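You operate a simulated robot arm through the tools that you are given. There is no shell and no other tool. Be economical: measure what you need, move in short steps, check, and stop when the job is done.

You are at the controls of a simulated robot arm. One attempt, no reset.

JOB
Pull the blue sensor for service and close its port with the port plug.
Fine: switch the meter off first and fold the screen flap down to reach the sensor rack; the sensor goes in the rack, where the plug stands.

The check looks at the end state, three seconds after you hand in, the way a careful person would. Anything else that was tipped, shoved, dropped, spilled or broken makes it a failure. Flat cloth is picked up by pressing the open fingertips on it (5 to 10 N) and closing them slowly along it; thin cloth reads only 2 to 8 mm in the jaws.

ROBOT AND FRAMES
A 6-joint arm with a four-finger gripper on a trunk, on a base that drives. Base frame: it is fixed to the floor where the robot stands at the start and does not move with it; the origin is under the middle of the robot, x ahead of it, y to its left, z up; the surface under the hand at the start is at about z = 0.9. Units: m, rad, N and s.
With the tool pointing down near the work surface it reaches from about 0.1 to 0.92 m from the robot's upright axis, wherever it stands. Its first joint turns from -2.897 to 2.897 rad. Places, roughly: bench meter switch [0.5, 0, 0.9]; green key [0.5, 0.2, 0.9]; input dial [0.6, 0.2, 0.9]; range dial [0.6, 0.3, 0.9]; screen flap [0.7, 0.2, 1]; trim dial [0.6, 0, 0.9]; yellow key [0.5, 0.3, 0.9]. Payload 3.43 kg.
The tool frame sits at the grasp point between the pads (the TCP): z along the fingers, y along the line on which they close. The tips reach 0.03 m beyond it. Largest opening 0.12 m; the body of the gripper starts 0.085 m behind the TCP.
Orientation is that of the tool frame in the base frame, as a unit quaternion [w, x, y, z]. With the fingers straight down and closing along the base's y, the tool's x points along the base's -x, its y along +y and its z along -z.

CONTROLS
- The arm moves only by the tool servo_tool. Its argument "increments" is a list of rows, each a list of 7 numbers: the shift along the base's x, y, z in units of 100 mm (1.0 is 100 mm), then the turn, a rotation vector about the base's x, y, z in units of 120 degrees (1.0 is 120 degrees), then the closure, from 0 (fully open) to 1 (shut). In form: [[x, y, z, ax, ay, az, jaw], ...]. A call has 1 to 10 rows; each row is the pose to reach, as a shift and turn from the pose commanded when the call began. A call with a number of a shift or a turn outside -1 to 1 is refused whole. Rows are played at 5 a second. More than 0.05 m and 0.15 rad between two rows, or a gripper value outside its range, and nothing of the call is played. A pose out of reach is approached as far as the arm can. The call stops where the force on the tool passes 90 N (or 10 N more than at its start, if that is more) or the arm is blocked; 0.2 s more then pass. Each finger halts on what it meets, pressing with about 38 N; the grip force reading is that of the motor and also rises with nothing between the fingers. The clock runs only during rows and for 0.2 s after the last one: add rows that repeat a pose to give the fingers time. The reply holds the time, the measured pose of the TCP, the force on the tool along the base axes, the opening and the grip force, in the units named above and with some noise, with the torque about the TCP (base axes, N m) and any sound that the robot's microphone picked up.
- Cameras (640 x 400 px; columns grow to the right, rows downward): "scene" is now at [0.0713, 0.1808, 1.646]; the picture's right is [-0.21, -0.98, 0.00], its down [-0.18, 0.04, -0.98] and it looks along [0.96, -0.21, -0.18] (base axes); focal length 214 px, centre (320, 200). "wrist" rides on the gripper at [0.071, -0.017, -0.121] in the tool frame; the picture's right is [0.23, 0.97, 0.00], its down [-0.81, 0.19, -0.55] and it looks along [-0.54, 0.13, 0.83] (tool axes); focal length 275 px, centre (320, 200). There is no depth. A picture from a camera that has moved, and an enlarged one, comes with that camera's place and axes in the base frame and with its lens.
- snapshot(camera): a new picture of that camera. The clock stands still meanwhile.
- raise_lower(by): slides the trunk up (or, below 0, down) by that many m; the arm and the scene camera ride with it, the base frame stays. It gives what a move gives, with no picture.
- steer(legs): drives the robot by 1 to 6 legs, each [ahead, left, turn to the left] in m, m and rad, along the robot's own axes; the way and the turn of a leg run together, so that a leg with both is an arc; at most 1.5 m and 3.142 rad a leg. The arm and the cameras ride along, it lands a little off, and it stops where it bumps. It gives what a move gives.
- head_to(pan, tilt): turns the head with the scene camera to pan (to the left, within 2.094 rad either way) and tilt (down, from -0.506 to 1.204), counted from straight ahead of the robot. It gives what a move gives.
- inspect(camera, box): a new picture of the part [left, top, right, bottom] of that camera's present view, enlarged. The clock stands still meanwhile.
- close_job(): hands the job in; it is judged then, once.

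Go step by step. Nothing tells you exact positions but the pictures and the camera data: compare them with the known pose of the tool, close in by small moves and look again before you grip or let go. The budget is 120 turns and 98 pictures, counting those below and the enlarged ones. Unless the task says otherwise, let go and move clear before handing in, and close with one line.

The tools are called after "Request:" as name(argument=value, ...) on one line, values as JSON. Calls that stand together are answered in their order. servo_tool: Moves the arm, as the interface text tells. Its arguments: {"type":"object","properties":{"increments":{"type":"array"}},"required":["increments"]} The other tools are called the same way: raise_lower (by) slides the trunk up or down; steer (legs) drives the base; head_to (pan, tilt) turns the head that bears the scene camera; snapshot (camera) takes a picture; inspect (camera, box) takes an enlarged picture of a part of a camera's view; close_job () hands the job in.

At the start:

```text
time_s: 0.0
eef_pos: [0.5316, 0.1453, 1.2932]
ee_rot: [-0.001, 0.002, 1.0, 0.0]
contact_force: [0.0, 0.1, 0.4]
ft_torque: [-0.02, 0.05, -0.01]
grip_width: 0.12
grasp_force: 0.2
trunk travel left (down, up): [-0.175, 0.365]
robot x, y, heading: [0.0015, 0.0033, 0.003]
head pan, tilt: [0.536, 1.201]
```

scene: 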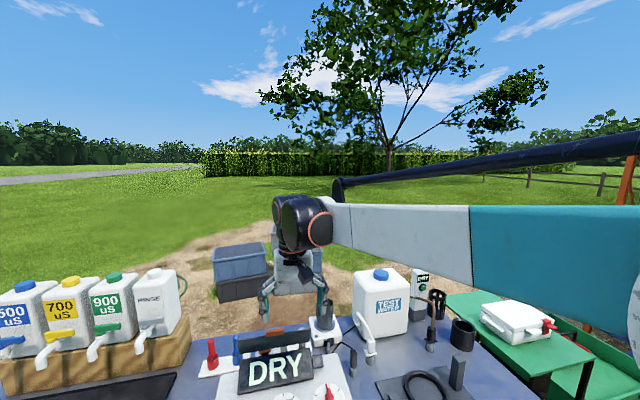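
wrist: 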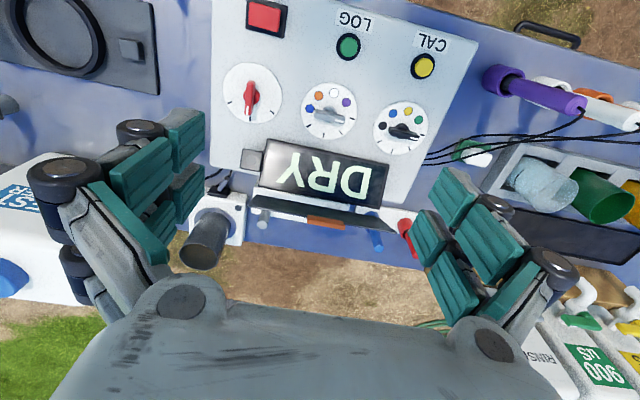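

I see a bench meter with a switch (red), keys, dials and a screen reading DRY, with a rack behind the screen. I'll take a closer look with both cameras.

Request:
head_to(pan=0.1, tilt=0.9)

Request:
snapshot(camera="scene")

Request:
inspect(camera="wrist", box=[180, 0, 500, 280])

```text
time_s: 0.9
eef_pos: [0.5385, 0.1446, 1.2925]
ee_rot: [0.0, 0.005, 1.0, -0.001]
contact_force: [0.1, -0.4, 0.0]
ft_torque: [0.01, -0.03, 0.01]
grip_width: 0.1201
grasp_force: 0.0
trunk travel left (down, up): [-0.175, 0.365]
robot x, y, heading: [-0.0001, 0.0002, 0.0]
head pan, tilt: [0.099, 0.901]
```

```text
95 pictures are left
camera scene: at [0.0725, 0.1853, 1.6463], right [-0.16, -0.99, 0.0], down [-0.18, 0.03, -0.98], along [0.97, -0.16, -0.18], focal length 214 px, centre (320, 200)
```

scene: 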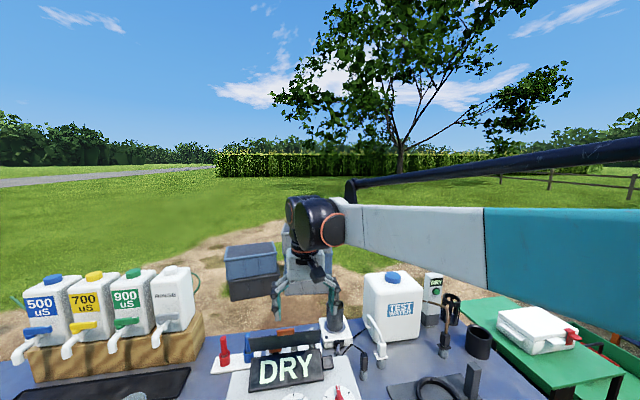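

```text
1.43 times, centred on (340, 140) of wrist
camera zoom: at [0.4671, 0.127, 1.4117], right [-0.22, 0.98, 0.0], down [0.81, 0.18, 0.55], along [0.54, 0.12, -0.83], focal length 393 px, centre (291, 286)
```

zoom: 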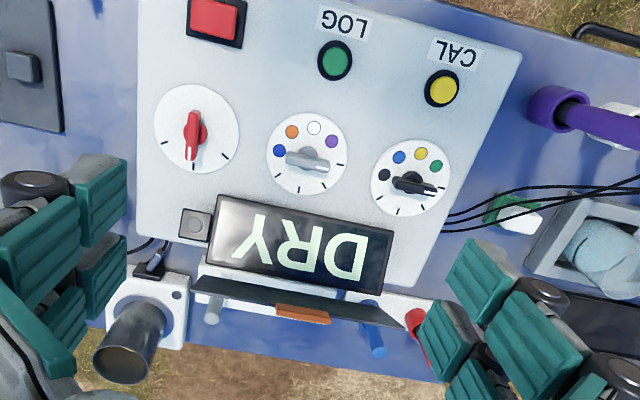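

The scene camera didn't follow the head reading. I'll test it with another head command.

Request:
head_to(pan=0.3, tilt=1.2)

Request:
snapshot(camera="scene")

```text
time_s: 1.7
eef_pos: [0.539, 0.1433, 1.2914]
ee_rot: [0.0, 0.005, 1.0, 0.0]
contact_force: [0.1, -0.7, -0.9]
ft_torque: [0.01, 0.02, 0.01]
grip_width: 0.12
grasp_force: 0.1
trunk travel left (down, up): [-0.175, 0.365]
robot x, y, heading: [0.0028, 0.0029, -0.003]
head pan, tilt: [0.3, 1.201]
```

```text
93 pictures are left
camera scene: at [0.0722, 0.1863, 1.647], right [-0.15, -0.99, 0.0], down [-0.17, 0.03, -0.98], along [0.97, -0.15, -0.17], focal length 214 px, centre (320, 200)
```

scene: 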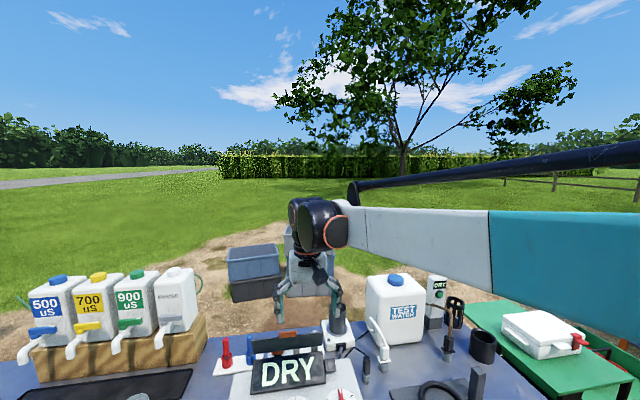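

The head camera seems stuck in its aim, so I'll rely on the wrist camera. Enlarging the sensor area at right and behind the flap.

Request:
inspect(camera="wrist", box=[440, 20, 640, 220])

Request:
inspect(camera="scene", box=[180, 290, 400, 400])

Request:
inspect(camera="scene", box=[340, 250, 640, 400])

```text
2.00 times, centred on (540, 120) of wrist
camera zoom: at [0.4668, 0.1271, 1.4118], right [-0.22, 0.98, 0.0], down [0.81, 0.18, 0.55], along [0.54, 0.12, -0.83], focal length 551 px, centre (-120, 360)
```

zoom: 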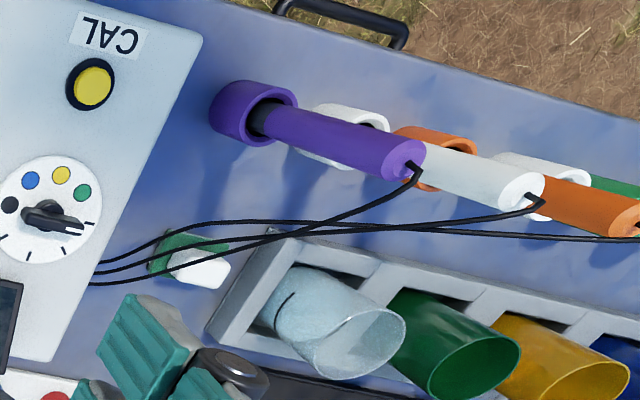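

```text
2.91 times, centred on (290, 345) of scene
camera zoom: at [0.0722, 0.1863, 1.647], right [-0.15, -0.99, 0.0], down [-0.17, 0.03, -0.98], along [0.97, -0.15, -0.17], focal length 624 px, centre (407, -222)
```

zoom: 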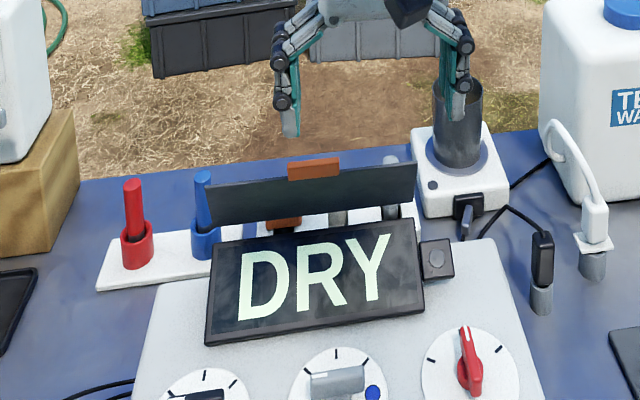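

```text
2.13 times, centred on (490, 325) of scene
camera zoom: at [0.0722, 0.1863, 1.647], right [-0.15, -0.99, 0.0], down [-0.17, 0.03, -0.98], along [0.97, -0.15, -0.17], focal length 458 px, centre (-43, -67)
```

zoom: 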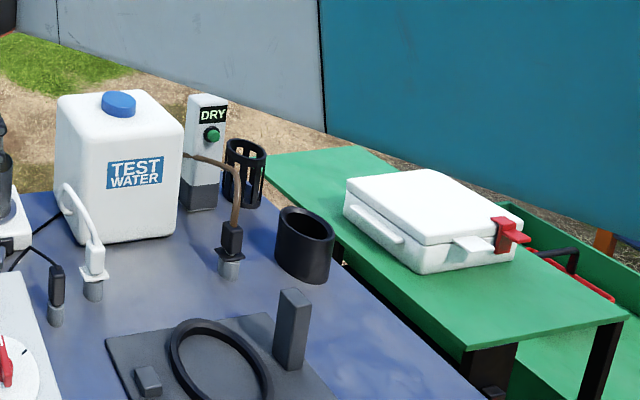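

I'll move the hand forward to look behind the flap from above.

Request:
servo_tool(increments=[[0.4, 0, 0, 0, 0, 0, 0], [0.8, 0, 0.2, 0, 0, 0, 0], [0.8, 0, 0.2, 0, 0, 0, 0]])

Request:
snapshot(camera="wrist")

Request:
snapshot(camera="scene")

```text
time_s: 2.5
eef_pos: [0.6102, 0.1455, 1.3142]
ee_rot: [0.001, 0.002, 1.0, 0.0]
contact_force: [0.1, -0.4, 0.1]
ft_torque: [-0.01, 0.06, 0.02]
grip_width: 0.1198
grasp_force: 0.1
trunk travel left (down, up): [-0.175, 0.365]
robot x, y, heading: [-0.0008, 0.0023, 0.002]
head pan, tilt: [0.3, 1.201]
```

```text
89 pictures are left
camera wrist: at [0.5407, 0.128, 1.4329], right [-0.23, 0.97, 0.0], down [0.81, 0.19, 0.55], along [0.54, 0.12, -0.83], focal length 275 px, centre (320, 200)
```

wrist: 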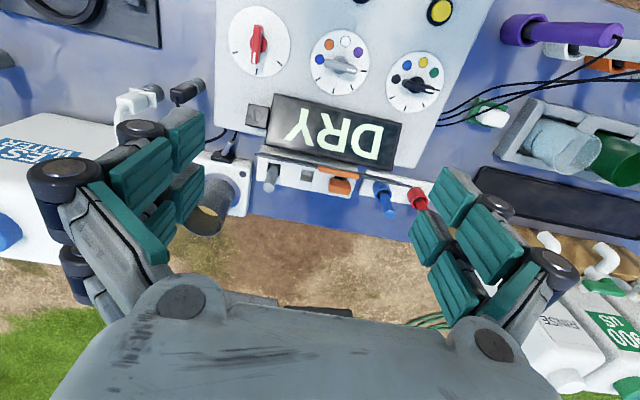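

```text
88 pictures are left
camera scene: at [0.034, 0.2169, 1.5632], right [0.3, -0.96, 0.0], down [-0.89, -0.28, -0.36], along [0.35, 0.11, -0.93], focal length 214 px, centre (320, 200)
```

scene: 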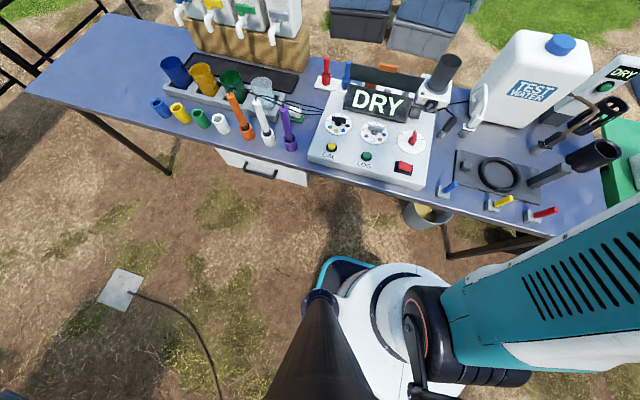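

The head has now turned and gives a good overview. Enlarging both views.

Request:
inspect(camera="scene", box=[300, 40, 480, 190])

Request:
inspect(camera="scene", box=[140, 50, 320, 160])

Request:
inspect(camera="scene", box=[420, 90, 640, 240])

Request:
inspect(camera="wrist", box=[180, 120, 460, 260])

```text
2.67 times, centred on (390, 115) of scene
camera zoom: at [0.034, 0.2169, 1.5632], right [0.3, -0.96, 0.0], down [-0.89, -0.28, -0.36], along [0.35, 0.11, -0.93], focal length 572 px, centre (133, 427)
```

zoom: 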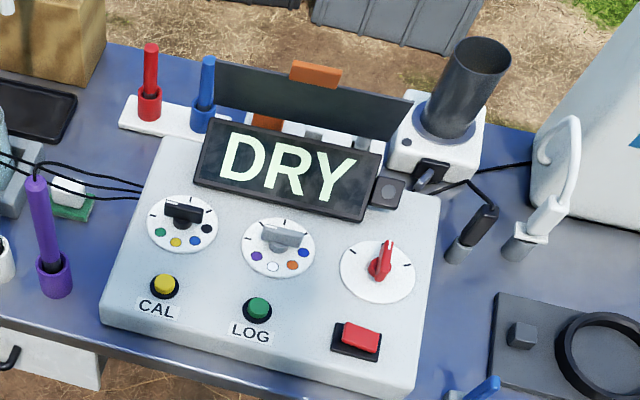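

```text
3.56 times, centred on (230, 105) of scene
camera zoom: at [0.034, 0.2169, 1.5632], right [0.3, -0.96, 0.0], down [-0.89, -0.28, -0.36], along [0.35, 0.11, -0.93], focal length 763 px, centre (640, 538)
```

zoom: 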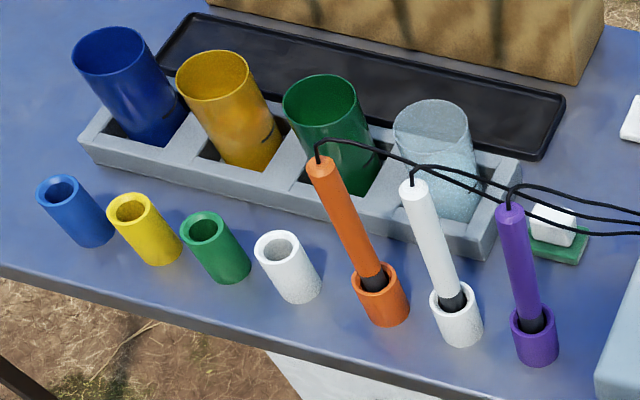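

```text
2.67 times, centred on (530, 165) of scene
camera zoom: at [0.034, 0.2169, 1.5632], right [0.3, -0.96, 0.0], down [-0.89, -0.28, -0.36], along [0.35, 0.11, -0.93], focal length 572 px, centre (-240, 293)
```

zoom: 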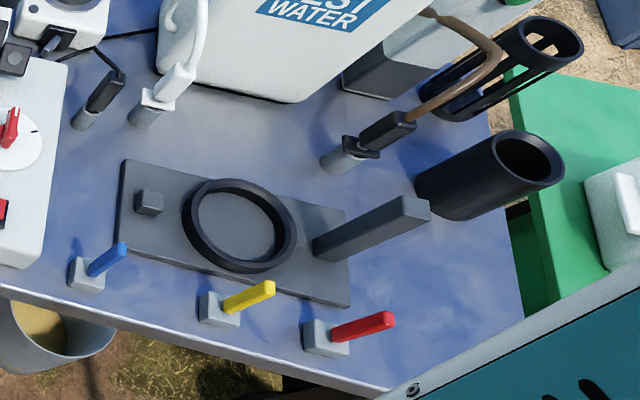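

```text
2.29 times, centred on (320, 190) of wrist
camera zoom: at [0.5407, 0.128, 1.4329], right [-0.23, 0.97, 0.0], down [0.81, 0.19, 0.55], along [0.54, 0.12, -0.83], focal length 629 px, centre (320, 223)
```

zoom: 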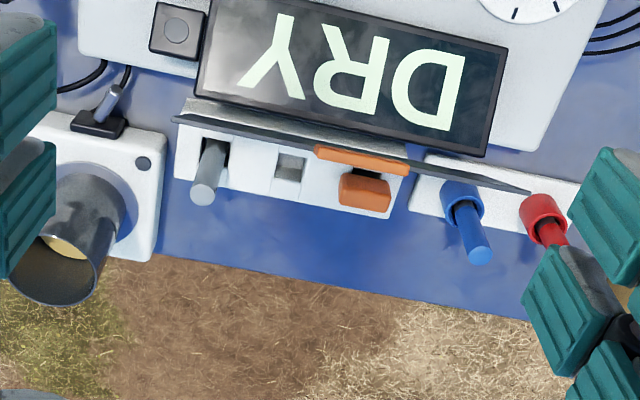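

The layout is clear: the blue sensor stands in a blue port ring behind the flap on the left, and the rack (plug, empty slot, orange item) is on the right. The first step is the red rocker, at about [0.477, 0.05, 0.92], so I'll approach it with closed fingers.

Request:
servo_tool(increments=[[-0.25, -0.2, -0.2, 0, 0, 0, 0.3], [-0.5, -0.4, -0.4, 0, 0, 0, 0.6], [-0.75, -0.6, -0.6, 0, 0, 0, 1], [-0.95, -0.8, -0.8, 0, 0, 0, 1], [-1, -0.95, -1, 0, 0, 0, 1], [-1, -0.95, -1, 0, 0, 0, 1]])

Request:
servo_tool(increments=[[-0.2, 0, -0.3, 0, 0, 0, 1], [-0.33, 0, -0.7, 0, 0, 0, 1], [-0.33, 0, -1, 0, 0, 0, 1], [-0.33, 0, -1, 0, 0, 0, 1]])

Request:
snapshot(camera="wrist")

```text
time_s: 3.9
eef_pos: [0.5134, 0.0511, 1.2121]
ee_rot: [-0.001, 0.003, 1.0, 0.0]
contact_force: [0.5, 0.4, -0.3]
ft_torque: [0.0, 0.02, 0.0]
grip_width: 0.0
grasp_force: 33.1
trunk travel left (down, up): [-0.175, 0.365]
robot x, y, heading: [0.0001, -0.0022, 0.003]
head pan, tilt: [0.3, 1.201]
```

```text
time_s: 4.9
eef_pos: [0.4802, 0.0498, 1.1116]
ee_rot: [-0.001, 0.002, 1.0, 0.0]
contact_force: [-0.5, 0.8, -0.5]
ft_torque: [-0.02, 0.02, -0.01]
grip_width: 0.0003
grasp_force: 33.4
trunk travel left (down, up): [-0.175, 0.365]
robot x, y, heading: [-0.0017, -0.0003, -0.001]
head pan, tilt: [0.3, 1.201]
```

```text
83 pictures are left
camera wrist: at [0.4084, 0.033, 1.2321], right [-0.23, 0.97, 0.0], down [0.81, 0.19, 0.55], along [0.54, 0.12, -0.83], focal length 275 px, centre (320, 200)
```

wrist: 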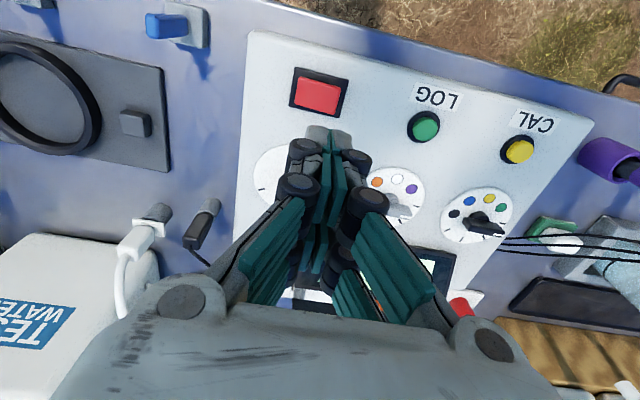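

Request:
inspect(camera="wrist", box=[270, 50, 370, 130])

Request:
inspect(camera="scene", box=[360, 130, 440, 190])

```text
5.00 times, centred on (320, 90) of wrist
camera zoom: at [0.4084, 0.033, 1.2321], right [-0.23, 0.97, 0.0], down [0.81, 0.19, 0.55], along [0.54, 0.12, -0.83], focal length 1376 px, centre (320, 750)
```

zoom: 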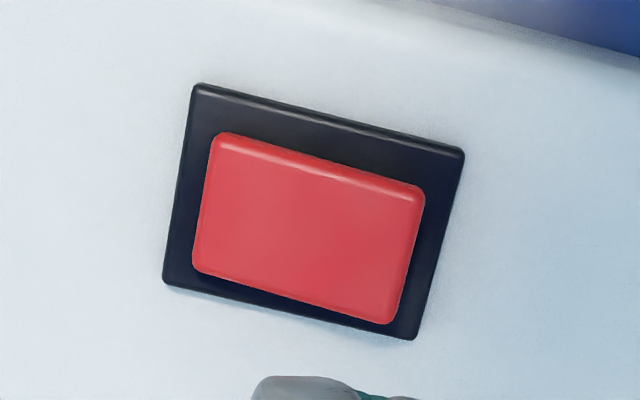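

```text
6.67 times, centred on (400, 160) of scene
camera zoom: at [0.0338, 0.2168, 1.5632], right [0.3, -0.96, 0.0], down [-0.89, -0.28, -0.36], along [0.35, 0.11, -0.93], focal length 1430 px, centre (-213, 467)
```

zoom: 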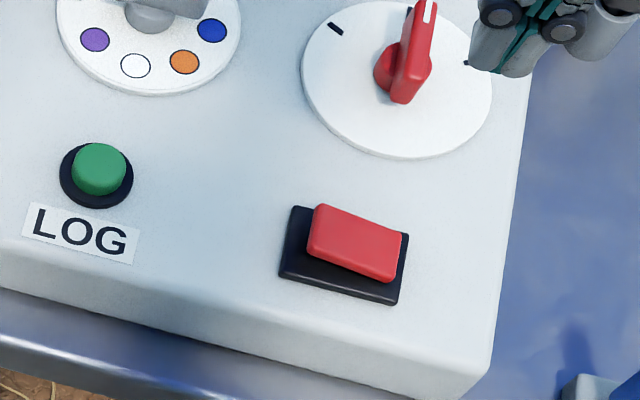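

The rocker spans about 45 mm along y, centred at [0.477, 0.046], and its +y end looks slightly raised. I'll press that end gently.

Request:
servo_tool(increments=[[-0.03, 0.1, -0.4, 0, 0, 0, 1], [-0.03, 0.1, -0.8, 0, 0, 0, 1], [-0.03, 0.1, -1, 0, 0, 0, 1]])

Request:
servo_tool(increments=[[0, 0, -0.2, 0, 0, 0, 1], [0, 0, -0.35, 0, 0, 0, 1], [0, 0, -0.45, 0, 0, 0, 1], [0, 0, -0.52, 0, 0, 0, 1], [0, 0, -0.57, 0, 0, 0, 1]])

Request:
inspect(camera="scene", box=[300, 40, 480, 190])

```text
time_s: 5.7
eef_pos: [0.4754, 0.06, 1.0125]
ee_rot: [0.0, 0.003, 1.0, 0.0]
contact_force: [1.1, -0.1, 0.4]
ft_torque: [0.01, -0.03, 0.01]
grip_width: 0.0
grasp_force: 33.6
trunk travel left (down, up): [-0.175, 0.365]
robot x, y, heading: [0.0008, 0.0009, -0.002]
head pan, tilt: [0.3, 1.201]
```

```text
time_s: 6.9
eef_pos: [0.4766, 0.0599, 0.9552]
ee_rot: [-0.001, 0.003, 1.0, 0.0]
contact_force: [0.5, 0.0, 0.2]
ft_torque: [0.02, 0.0, 0.03]
grip_width: 0.0
grasp_force: 33.6
trunk travel left (down, up): [-0.175, 0.365]
robot x, y, heading: [-0.0024, 0.0002, 0.003]
head pan, tilt: [0.3, 1.201]
```

```text
2.67 times, centred on (390, 115) of scene
camera zoom: at [0.0338, 0.2168, 1.5632], right [0.3, -0.96, 0.0], down [-0.89, -0.28, -0.36], along [0.35, 0.11, -0.93], focal length 572 px, centre (133, 427)
```

zoom: 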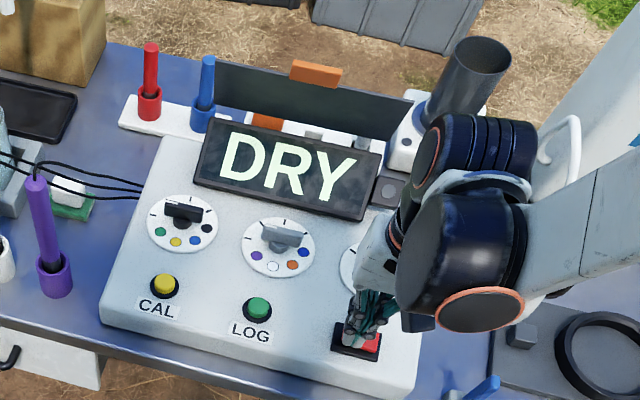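

No contact yet. I'll creep lower in millimetre steps.

Request:
servo_tool(increments=[[0, 0, -0.03, 0, 0, 0, 1], [0, 0, -0.06, 0, 0, 0, 1], [0, 0, -0.09, 0, 0, 0, 1], [0, 0, -0.12, 0, 0, 0, 1]])

Request:
inspect(camera="wrist", box=[240, 40, 440, 240])

Request:
inspect(camera="scene", box=[340, 80, 440, 190])

```text
time_s: 7.9
eef_pos: [0.4753, 0.0597, 0.9457]
ee_rot: [0.003, 0.002, 1.0, 0.0]
contact_force: [9.8, 2.0, 51.4]
ft_torque: [-0.36, -0.33, 0.07]
grip_width: 0.0001
grasp_force: 33.6
trunk travel left (down, up): [-0.175, 0.365]
robot x, y, heading: [0.0014, 0.0004, 0.001]
head pan, tilt: [0.3, 1.201]
```

```text
2.00 times, centred on (340, 140) of wrist
camera zoom: at [0.4044, 0.0432, 1.065], right [-0.23, 0.97, 0.0], down [0.81, 0.19, 0.56], along [0.54, 0.12, -0.83], focal length 551 px, centre (280, 320)
```

zoom: 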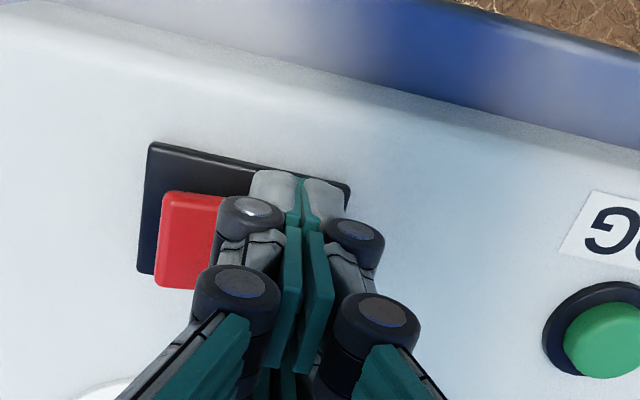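

```text
3.64 times, centred on (390, 135) of scene
camera zoom: at [0.0319, 0.2168, 1.564], right [0.3, -0.96, 0.0], down [-0.89, -0.28, -0.36], along [0.35, 0.11, -0.93], focal length 780 px, centre (66, 436)
```

zoom: 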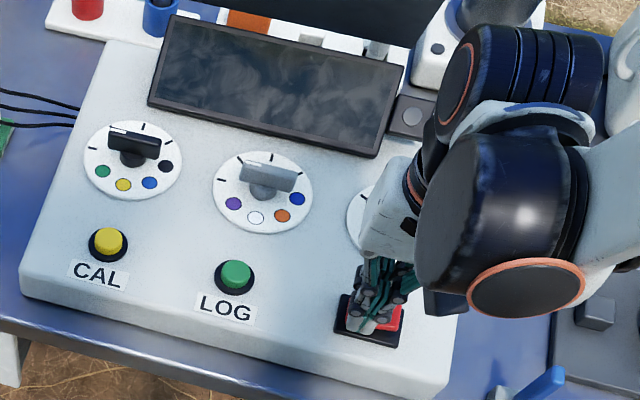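

The screen went dark, so the meter is off. I'll lift off and go look at the flap and rack.

Request:
servo_tool(increments=[[0, 0, 0.3, 0, 0, 0, 1], [0, 0, 0.7, 0, 0, 0, 1], [0.1, 0.1, 1, 0, 0, 0, 1]])

Request:
servo_tool(increments=[[0, 0.2, 0.45, 0, 0, 0, 1], [0.2, 0.4, 0.85, 0, 0, 0, 1], [0.5, 0.6, 1, 0, 0, 0, 1], [0.9, 0.7, 1, 0, 0, 0, 1], [1, 0.8, 1, 0, 0, 0, 1], [1, 0.8, 1, 0, 0, 0, 1]])

Request:
inspect(camera="scene", box=[300, 50, 460, 150])

Request:
snapshot(camera="wrist")

```text
time_s: 8.7
eef_pos: [0.4854, 0.0704, 1.0437]
ee_rot: [0.0, 0.003, 1.0, 0.0]
contact_force: [-0.3, 0.1, 0.5]
ft_torque: [0.01, 0.04, -0.01]
grip_width: 0.0
grasp_force: 33.6
trunk travel left (down, up): [-0.175, 0.365]
robot x, y, heading: [0.0028, 0.0002, -0.002]
head pan, tilt: [0.3, 1.201]
```

```text
time_s: 10.1
eef_pos: [0.586, 0.1507, 1.1443]
ee_rot: [-0.001, 0.003, 1.0, 0.0]
contact_force: [0.8, 0.1, 1.0]
ft_torque: [-0.01, -0.02, -0.01]
grip_width: 0.0
grasp_force: 33.6
trunk travel left (down, up): [-0.175, 0.365]
robot x, y, heading: [0.0017, -0.0025, 0.0]
head pan, tilt: [0.3, 1.201]
```

```text
4.00 times, centred on (380, 100) of scene
camera zoom: at [0.0334, 0.2169, 1.5632], right [0.3, -0.96, 0.0], down [-0.89, -0.28, -0.36], along [0.35, 0.11, -0.93], focal length 858 px, centre (80, 600)
```

zoom: 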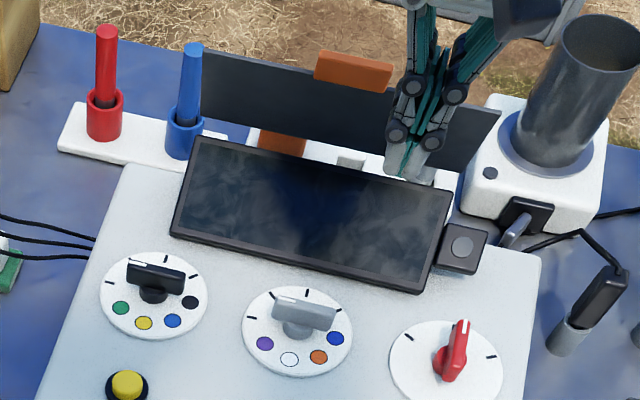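

```text
76 pictures are left
camera wrist: at [0.5145, 0.1335, 1.2637], right [-0.23, 0.97, 0.0], down [0.81, 0.19, 0.55], along [0.54, 0.12, -0.83], focal length 275 px, centre (320, 200)
```

wrist: 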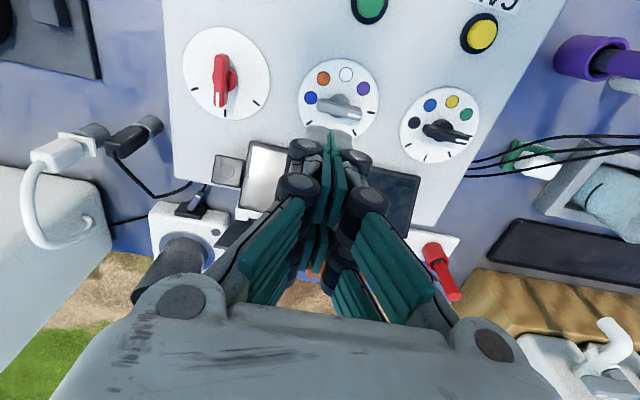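

The flap stands up from the screen's top edge, with its tab at about [0.707, 0.195, 1.087]. Before pushing it I want a side view of its hinge, so I'll turn the hand 90° about vertical and look along −y.

Request:
servo_tool(increments=[[0, 0, 0.2, 0, 0, -0.07, 1], [0.1, 0, 0.4, 0, 0, -0.14, 1], [0.2, 0, 0.6, 0, 0, -0.21, 1], [0.3, 0, 0.8, 0, 0, -0.28, 1], [0.4, 0.1, 1, 0, 0, -0.35, 1], [0.5, 0.2, 1, 0, 0, -0.42, 1], [0.6, 0.3, 1, 0, 0, -0.49, 1], [0.7, 0.4, 1, 0, 0, -0.56, 1], [0.8, 0.5, 1, 0, 0, -0.63, 1], [0.9, 0.6, 1, 0, 0, -0.7, 1]])

Request:
snapshot(camera="wrist")

```text
time_s: 12.3
eef_pos: [0.6758, 0.2116, 1.2446]
ee_rot: [-0.001, 0.672, 0.741, 0.0]
contact_force: [0.8, 0.0, -0.8]
ft_torque: [-0.03, 0.03, 0.04]
grip_width: 0.0
grasp_force: 33.2
trunk travel left (down, up): [-0.175, 0.365]
robot x, y, heading: [-0.0039, -0.0007, -0.002]
head pan, tilt: [0.3, 1.201]
```

```text
75 pictures are left
camera wrist: at [0.653, 0.2795, 1.3633], right [0.95, 0.32, 0.0], down [0.27, -0.79, 0.55], along [0.18, -0.52, -0.83], focal length 275 px, centre (320, 200)
```

wrist: 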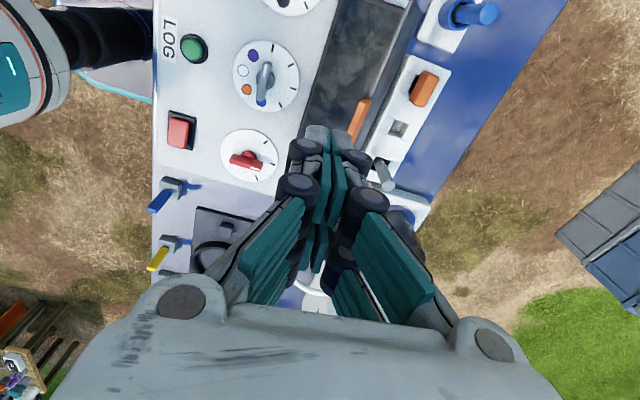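

Request:
servo_tool(increments=[[0.2, 0.4, 0, 0, 0, -0.05, 1], [0.4, 0.8, 0, 0, 0, -0.05, 1], [0.6, 1, 0, 0, 0, -0.05, 1], [0.8, 1, -0.2, 0, 0, -0.05, 1], [0.8, 1, -0.2, 0, 0, -0.05, 1]])

Request:
inspect(camera="wrist", box=[140, 0, 460, 200])

```text
time_s: 13.5
eef_pos: [0.7551, 0.3094, 1.2245]
ee_rot: [0.0, 0.709, 0.705, 0.0]
contact_force: [-0.1, -0.3, -0.2]
ft_torque: [0.01, 0.02, -0.04]
grip_width: 0.0
grasp_force: 34.0
trunk travel left (down, up): [-0.175, 0.365]
robot x, y, heading: [-0.0011, -0.0026, 0.001]
head pan, tilt: [0.3, 1.201]
```

```text
2.00 times, centred on (300, 100) of wrist
camera zoom: at [0.7397, 0.3812, 1.3433], right [0.97, 0.23, 0.0], down [0.19, -0.81, 0.55], along [0.12, -0.54, -0.83], focal length 551 px, centre (360, 400)
```

zoom: 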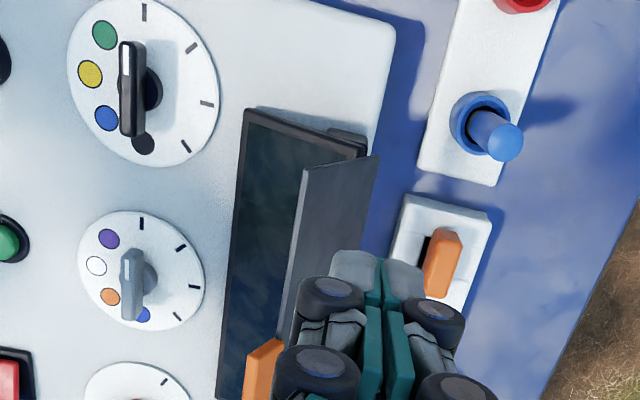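

The flap leans toward the robot with its hinge at about x≈0.76, z≈1.0, so it folds forward onto the screen. I'll bring the closed fingers behind it and push in −x, then down.

Request:
servo_tool(increments=[[0.3, -0.3, 0, 0, 0, 0, 1], [0.55, -0.6, 0, 0, 0, 0, 1], [0.55, -1, 0, 0, 0, 0, 1], [0.55, -1, -0.5, 0, 0, 0, 1], [0.55, -1, -0.9, 0, 0, 0, 1], [0.55, -1, -0.9, 0, 0, 0, 1]])

Request:
inspect(camera="scene", box=[300, 40, 460, 140])

Request:
snapshot(camera="wrist")

```text
time_s: 14.9
eef_pos: [0.8125, 0.2104, 1.1338]
ee_rot: [0.0, 0.708, 0.706, 0.0]
contact_force: [-0.2, 0.3, -0.3]
ft_torque: [0.01, 0.06, 0.0]
grip_width: 0.0
grasp_force: 33.3
trunk travel left (down, up): [-0.175, 0.365]
robot x, y, heading: [-0.0023, 0.0018, -0.004]
head pan, tilt: [0.3, 1.201]
```

```text
4.00 times, centred on (380, 90) of scene
camera zoom: at [0.0338, 0.2166, 1.5633], right [0.3, -0.96, 0.0], down [-0.89, -0.28, -0.36], along [0.35, 0.11, -0.93], focal length 858 px, centre (80, 640)
```

zoom: 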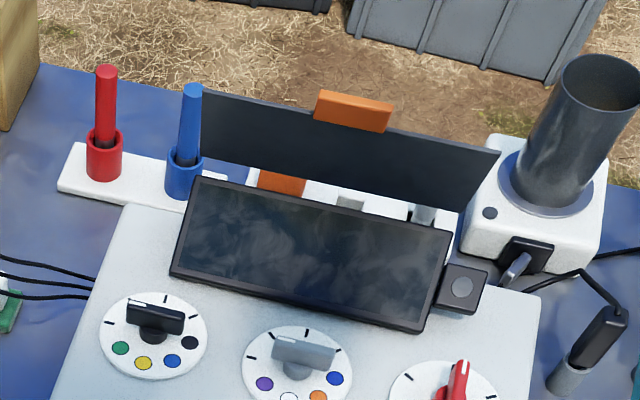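

```text
72 pictures are left
camera wrist: at [0.7965, 0.2806, 1.2532], right [0.97, 0.23, 0.0], down [0.19, -0.81, 0.55], along [0.12, -0.54, -0.83], focal length 275 px, centre (320, 200)
```

wrist: 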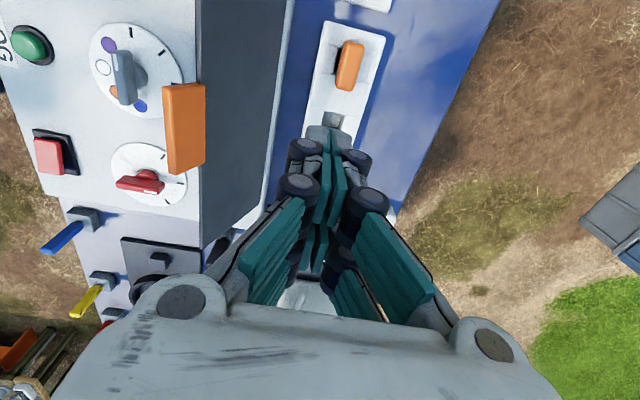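

Behind the flap with clear space. Lowering a bit, then pushing toward the robot.

Request:
servo_tool(increments=[[0, 0, -0.25, 0, 0, 0, 1], [-0.1, 0, -0.5, 0, 0, 0, 1], [-0.4, 0, -0.5, 0, 0, 0, 1], [-0.6, 0, -0.5, 0, 0, 0, 1], [-0.75, 0, -0.5, 0, 0, 0, 1], [-0.9, 0, -0.5, 0, 0, 0, 1], [-1, 0, -0.52, 0, 0, 0, 1]])

Request:
inspect(camera="scene", box=[300, 40, 460, 140])

```text
time_s: 16.5
eef_pos: [0.7103, 0.2084, 1.0812]
ee_rot: [0.0, 0.709, 0.705, -0.001]
contact_force: [0.0, 0.5, -0.5]
ft_torque: [0.0, -0.04, -0.01]
grip_width: 0.0
grasp_force: 33.7
trunk travel left (down, up): [-0.175, 0.365]
robot x, y, heading: [0.0001, -0.0037, -0.002]
head pan, tilt: [0.3, 1.201]
```

```text
4.00 times, centred on (380, 90) of scene
camera zoom: at [0.0337, 0.2169, 1.5632], right [0.3, -0.96, 0.0], down [-0.89, -0.28, -0.36], along [0.35, 0.11, -0.93], focal length 858 px, centre (80, 640)
```

zoom: 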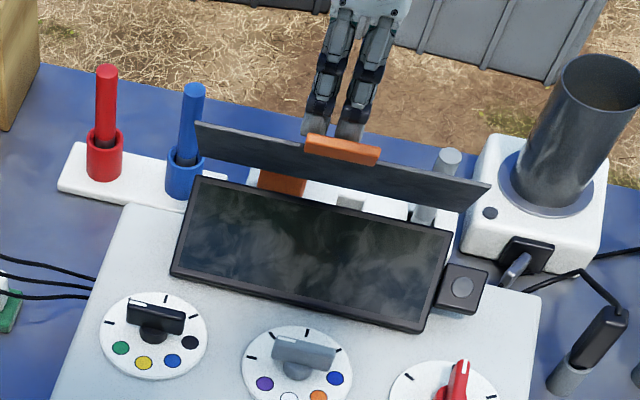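

The flap is folding easily. Continuing along the arc.

Request:
servo_tool(increments=[[-0.15, 0, -0.05, 0, 0, 0, 1], [-0.25, 0, -0.15, 0, 0, 0, 1], [-0.3, 0, -0.25, 0, 0, 0, 1], [-0.35, 0, -0.4, 0, 0, 0, 1]])

Request:
inspect(camera="scene", box=[300, 40, 460, 140])

```text
time_s: 17.5
eef_pos: [0.6744, 0.2106, 1.042]
ee_rot: [0.0, 0.71, 0.705, 0.0]
contact_force: [0.2, 0.7, -0.9]
ft_torque: [0.01, 0.03, 0.03]
grip_width: 0.0
grasp_force: 33.7
trunk travel left (down, up): [-0.175, 0.365]
robot x, y, heading: [0.0008, 0.0061, 0.003]
head pan, tilt: [0.3, 1.201]
```

```text
4.00 times, centred on (380, 90) of scene
camera zoom: at [0.0338, 0.2169, 1.5632], right [0.3, -0.96, 0.0], down [-0.89, -0.28, -0.36], along [0.35, 0.11, -0.93], focal length 858 px, centre (80, 640)
```

zoom: 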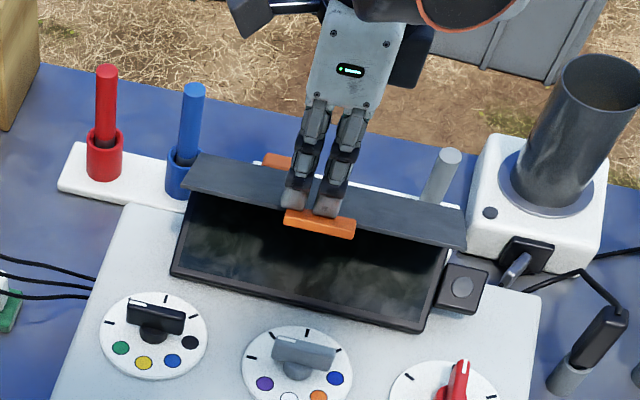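

Request:
servo_tool(increments=[[0.05, 0, -0.1, 0, 0, 0, 1], [0.1, 0, -0.2, 0, 0, 0, 1], [0.1, 0, -0.3, 0, 0, 0, 1], [0.1, 0, -0.36, 0, 0, 0, 1], [0.1, 0, -0.42, 0, 0, 0, 1]])

Request:
inspect(camera="scene", box=[300, 40, 460, 140])

```text
time_s: 18.7
eef_pos: [0.687, 0.2102, 0.9993]
ee_rot: [0.0, 0.709, 0.705, -0.001]
contact_force: [0.5, -0.2, 0.0]
ft_torque: [-0.03, -0.01, 0.0]
grip_width: 0.0003
grasp_force: 33.4
trunk travel left (down, up): [-0.175, 0.365]
robot x, y, heading: [0.0003, -0.0033, 0.002]
head pan, tilt: [0.3, 1.201]
```

```text
4.00 times, centred on (380, 90) of scene
camera zoom: at [0.0339, 0.2169, 1.5632], right [0.3, -0.96, 0.0], down [-0.89, -0.28, -0.36], along [0.35, 0.11, -0.93], focal length 858 px, centre (80, 640)
```

zoom: 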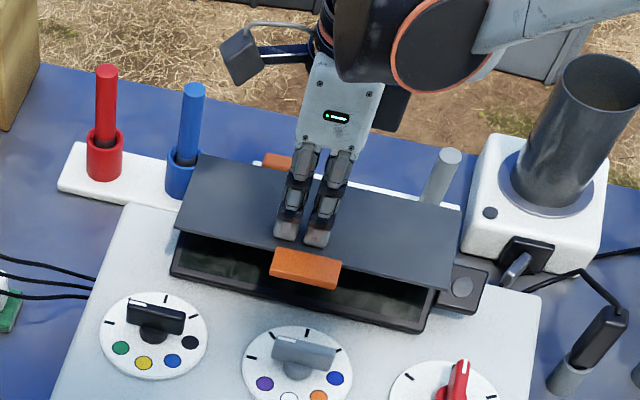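

Request:
servo_tool(increments=[[-0.05, 0, -0.1, 0, 0, 0, 1], [-0.1, 0, -0.18, 0, 0, 0, 1], [-0.12, 0, -0.24, 0, 0, 0, 1], [-0.14, 0, -0.3, 0, 0, 0, 1], [-0.14, 0, -0.35, 0, 0, 0, 1]])

Request:
inspect(camera="scene", box=[300, 40, 460, 140])

```text
time_s: 19.9
eef_pos: [0.6714, 0.211, 0.9639]
ee_rot: [0.0, 0.71, 0.705, 0.0]
contact_force: [-1.0, 0.3, 0.0]
ft_torque: [0.0, -0.01, -0.02]
grip_width: 0.0
grasp_force: 33.3
trunk travel left (down, up): [-0.175, 0.365]
robot x, y, heading: [-0.0004, -0.0003, 0.003]
head pan, tilt: [0.3, 1.201]
```

```text
4.00 times, centred on (380, 90) of scene
camera zoom: at [0.0339, 0.2169, 1.5632], right [0.3, -0.96, 0.0], down [-0.89, -0.28, -0.36], along [0.35, 0.11, -0.93], focal length 858 px, centre (80, 640)
```

zoom: 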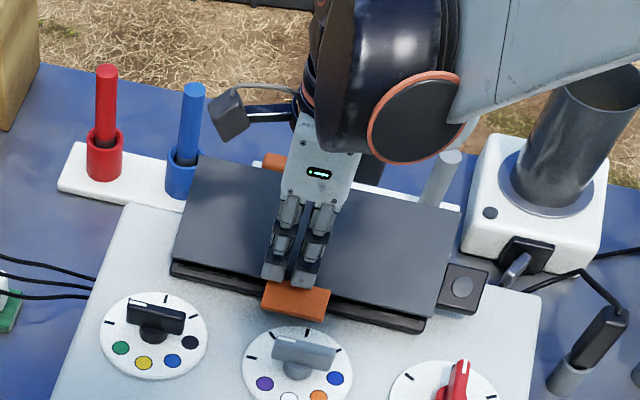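

Nearly shut; a little further until it meets the screen.

Request:
servo_tool(increments=[[0, 0, -0.05, 0, 0, 0, 1], [0, 0, -0.1, 0, 0, 0, 1], [0, 0, -0.13, 0, 0, 0, 1]])

Request:
inspect(camera="scene", box=[300, 40, 460, 140])

```text
time_s: 20.7
eef_pos: [0.6721, 0.2114, 0.9525]
ee_rot: [0.0, 0.709, 0.706, 0.0]
contact_force: [-1.3, 0.6, 8.1]
ft_torque: [0.04, -0.07, 0.01]
grip_width: 0.0001
grasp_force: 33.6
trunk travel left (down, up): [-0.175, 0.365]
robot x, y, heading: [-0.0008, -0.0011, -0.0]
head pan, tilt: [0.3, 1.201]
```

```text
4.00 times, centred on (380, 90) of scene
camera zoom: at [0.0332, 0.2167, 1.5633], right [0.3, -0.96, 0.0], down [-0.89, -0.28, -0.36], along [0.35, 0.11, -0.93], focal length 858 px, centre (80, 640)
```

zoom: 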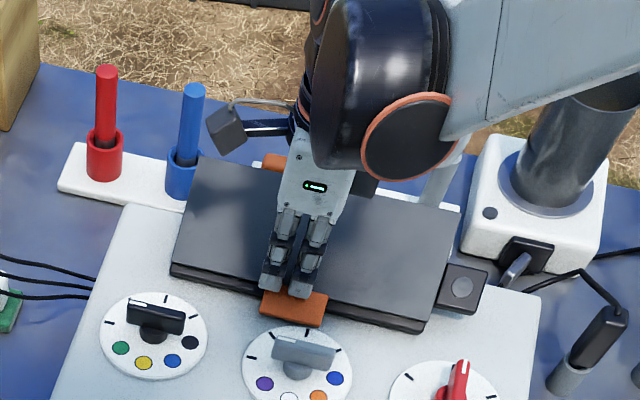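

The flap rests on the screen. Lifting and moving to view the rack with the wrist camera.

Request:
servo_tool(increments=[[0, 0, 0.5, 0, 0, 0, 1], [0, 0, 1, 0, 0, 0, 1], [0.4, 0, 1, 0, 0, 0, 1], [0.8, 0, 1, 0, 0, 0, 1], [1, -0.4, 1, 0, 0, 0, 0.5], [1, -0.8, 1, 0, 0, 0, 0], [1, -1, 1, 0, 0, 0, 0]])

Request:
servo_tool(increments=[[0, 0, 0.5, 0, 0, 0, 0], [0, 0, 1, 0, 0, 0, 0], [0, 0, 1, 0, 0, 0, 0]])

Request:
snapshot(camera="wrist")

Request:
inspect(camera="scene", box=[300, 40, 460, 140])

```text
time_s: 22.3
eef_pos: [0.7732, 0.1112, 1.0516]
ee_rot: [-0.001, 0.709, 0.705, 0.001]
contact_force: [0.4, -0.3, -0.3]
ft_torque: [0.01, 0.0, 0.03]
grip_width: 0.1198
grasp_force: 0.0
trunk travel left (down, up): [-0.175, 0.365]
robot x, y, heading: [0.0002, 0.0, -0.002]
head pan, tilt: [0.3, 1.201]
```

```text
time_s: 23.1
eef_pos: [0.7716, 0.1104, 1.1525]
ee_rot: [0.0, 0.709, 0.705, 0.0]
contact_force: [-0.5, 0.5, -0.1]
ft_torque: [0.01, 0.04, 0.04]
grip_width: 0.1199
grasp_force: 0.0
trunk travel left (down, up): [-0.175, 0.365]
robot x, y, heading: [0.0018, 0.0023, 0.004]
head pan, tilt: [0.3, 1.201]
```

```text
66 pictures are left
camera wrist: at [0.7556, 0.1816, 1.2718], right [0.97, 0.23, 0.0], down [0.19, -0.81, 0.55], along [0.12, -0.54, -0.83], focal length 275 px, centre (320, 200)
```

wrist: 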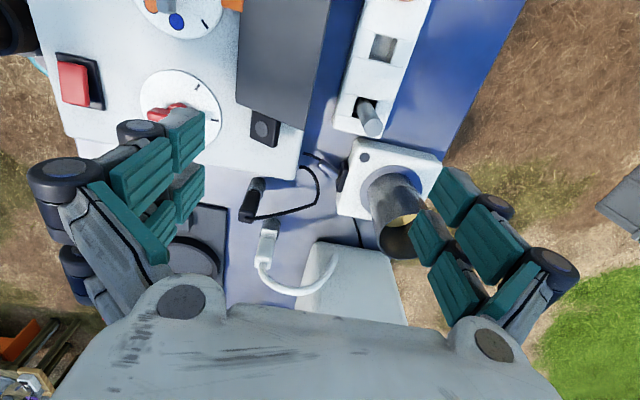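

```text
4.00 times, centred on (380, 90) of scene
camera zoom: at [0.034, 0.2169, 1.5631], right [0.3, -0.96, 0.0], down [-0.89, -0.28, -0.36], along [0.35, 0.11, -0.93], focal length 858 px, centre (80, 640)
```

zoom: 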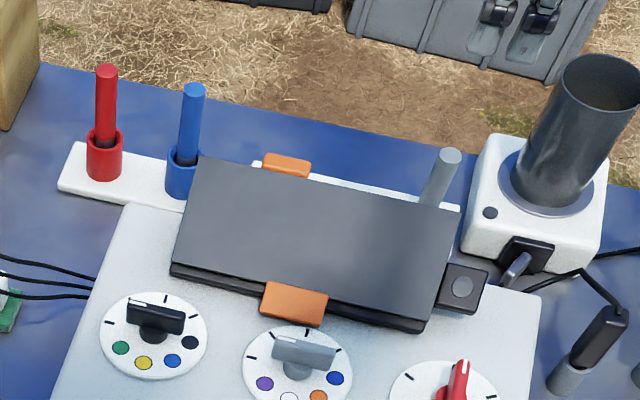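

Request:
inspect(camera="wrist", box=[300, 0, 460, 160])

Request:
servo_tool(increments=[[0, 0.4, 0, 0, 0, 0, 0], [0, 0.8, 0, 0, 0, 0, 0], [0, 1, 0, 0, 0, 0, 0], [0, 1, 0, 0, 0, 0, 0]])

Request:
inspect(camera="wrist", box=[260, 0, 460, 200])

```text
2.50 times, centred on (380, 80) of wrist
camera zoom: at [0.7556, 0.1816, 1.2718], right [0.97, 0.23, 0.0], down [0.19, -0.81, 0.55], along [0.12, -0.54, -0.83], focal length 688 px, centre (170, 500)
```

zoom: 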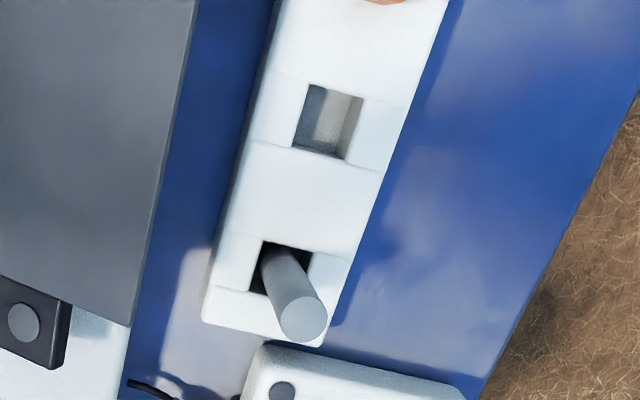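

```text
time_s: 24.1
eef_pos: [0.7714, 0.2104, 1.1522]
ee_rot: [0.0, 0.709, 0.705, 0.0]
contact_force: [0.4, -0.5, -0.8]
ft_torque: [-0.02, 0.0, 0.01]
grip_width: 0.1201
grasp_force: 0.1
trunk travel left (down, up): [-0.175, 0.365]
robot x, y, heading: [-0.0026, 0.0006, 0.001]
head pan, tilt: [0.3, 1.201]
```

```text
2.00 times, centred on (360, 100) of wrist
camera zoom: at [0.7556, 0.2813, 1.2716], right [0.97, 0.23, 0.0], down [0.19, -0.81, 0.55], along [0.12, -0.54, -0.83], focal length 551 px, centre (240, 400)
```

zoom: 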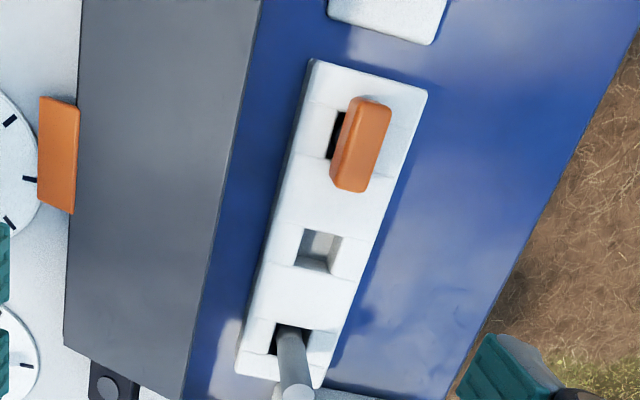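

I need to tell which rack item is the plug, the grey rod or the orange-headed piece. I'll tilt the hand for an oblique view.

Request:
servo_tool(increments=[[0.1, 0.3, 0, -0.06, 0, 0, 0], [0.2, 0.6, 0, -0.12, 0, 0, 0], [0.3, 0.9, 0, -0.18, 0, 0, 0], [0.3, 1, -0.1, -0.24, 0, 0, 0], [0.3, 1, -0.2, -0.24, 0, 0, 0], [0.3, 1, -0.2, -0.24, 0, 0, 0]])

Request:
snapshot(camera="wrist")

```text
time_s: 25.5
eef_pos: [0.8011, 0.3108, 1.1313]
ee_rot: [0.175, 0.687, 0.683, -0.176]
contact_force: [-0.4, 0.6, 0.3]
ft_torque: [0.0, -0.02, -0.03]
grip_width: 0.1199
grasp_force: 0.0
trunk travel left (down, up): [-0.175, 0.365]
robot x, y, heading: [0.0031, -0.0024, 0.0]
head pan, tilt: [0.3, 1.201]
```

```text
62 pictures are left
camera wrist: at [0.785, 0.4305, 1.202], right [0.97, 0.2, -0.11], down [0.19, -0.44, 0.88], along [0.12, -0.87, -0.47], focal length 275 px, centre (320, 200)
```

wrist: 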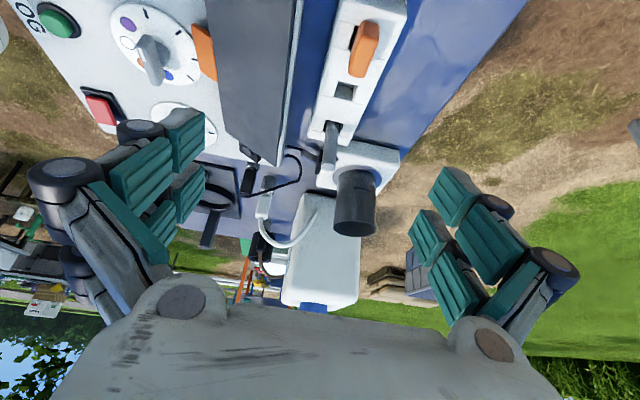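

Request:
inspect(camera="wrist", box=[290, 0, 420, 190])

```text
2.11 times, centred on (355, 95) of wrist
camera zoom: at [0.785, 0.4305, 1.202], right [0.97, 0.2, -0.11], down [0.19, -0.44, 0.88], along [0.12, -0.87, -0.47], focal length 580 px, centre (246, 421)
```

zoom: 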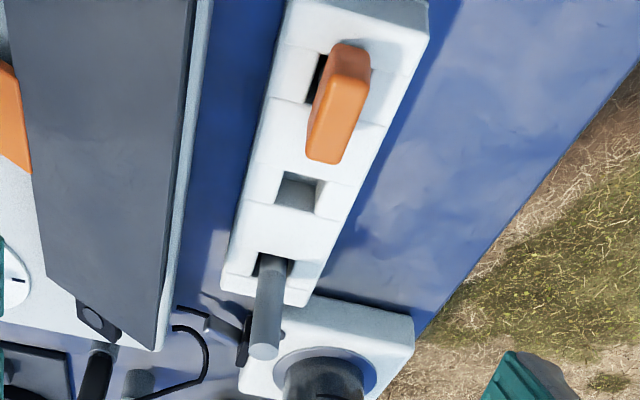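

I'll move in closer over the rack for a sharper look at both items.

Request:
servo_tool(increments=[[0.2, -0.4, 0, 0, 0, 0, 0], [0.4, -0.8, 0, 0, 0, 0, 0], [0.4, -1, -0.2, 0, 0, 0, 0], [0.4, -1, -0.4, 0, 0, 0, 0], [0.4, -1, -0.4, 0, 0, 0, 0]])

Request:
snapshot(camera="wrist")

```text
time_s: 26.7
eef_pos: [0.8416, 0.2105, 1.0909]
ee_rot: [0.176, 0.686, 0.684, -0.175]
contact_force: [1.4, 0.4, 0.4]
ft_torque: [-0.07, -0.03, 0.0]
grip_width: 0.1201
grasp_force: 0.0
trunk travel left (down, up): [-0.175, 0.365]
robot x, y, heading: [0.0024, 0.0005, 0.002]
head pan, tilt: [0.3, 1.201]
```

```text
60 pictures are left
camera wrist: at [0.8253, 0.3306, 1.1614], right [0.97, 0.2, -0.11], down [0.19, -0.44, 0.88], along [0.12, -0.87, -0.47], focal length 275 px, centre (320, 200)
```

wrist: 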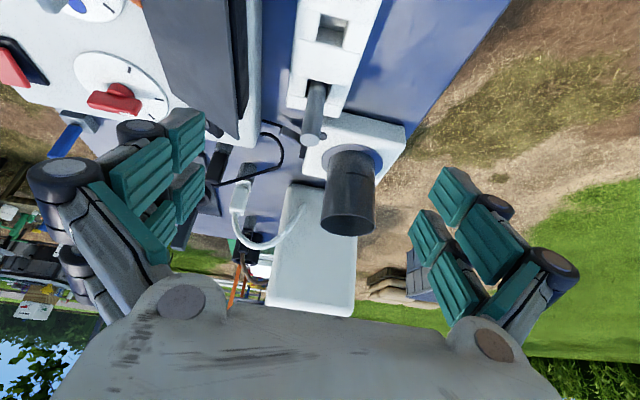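

Request:
inspect(camera="wrist", box=[270, 60, 370, 160])

Request:
servo_tool(increments=[[0, -0.1, 0, 0.06, 0, 0, 0], [0, -0.2, 0, 0.12, 0, 0, 0], [0, -0.3, 0, 0.18, 0, 0, 0], [0, -0.3, 0, 0.18, 0, 0, 0]])

Request:
inspect(camera="wrist", box=[220, 0, 420, 140])

```text
4.00 times, centred on (320, 110) of wrist
camera zoom: at [0.8253, 0.3306, 1.1614], right [0.97, 0.2, -0.11], down [0.19, -0.44, 0.88], along [0.12, -0.87, -0.47], focal length 1101 px, centre (320, 560)
```

zoom: 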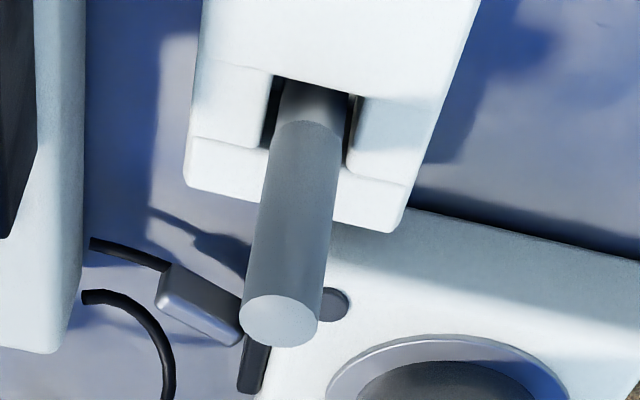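

```text
time_s: 27.7
eef_pos: [0.8415, 0.1817, 1.0914]
ee_rot: [0.044, 0.708, 0.704, -0.044]
contact_force: [0.5, -0.2, 0.2]
ft_torque: [0.01, -0.03, 0.01]
grip_width: 0.1202
grasp_force: 0.2
trunk travel left (down, up): [-0.175, 0.365]
robot x, y, heading: [-0.001, -0.0012, -0.001]
head pan, tilt: [0.3, 1.201]
```

```text
2.86 times, centred on (320, 70) of wrist
camera zoom: at [0.8254, 0.2655, 1.2011], right [0.97, 0.22, -0.03], down [0.19, -0.74, 0.65], along [0.12, -0.64, -0.76], focal length 786 px, centre (320, 571)
```

zoom: 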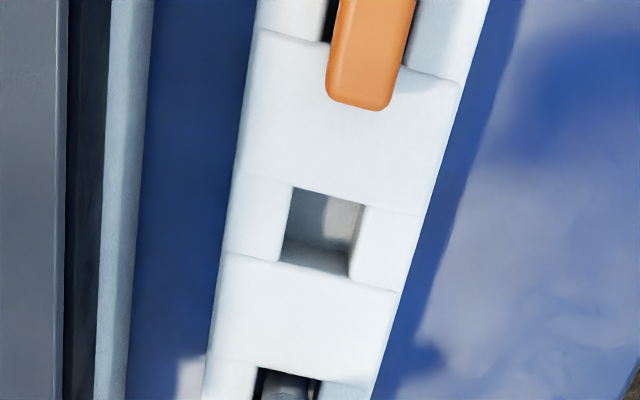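

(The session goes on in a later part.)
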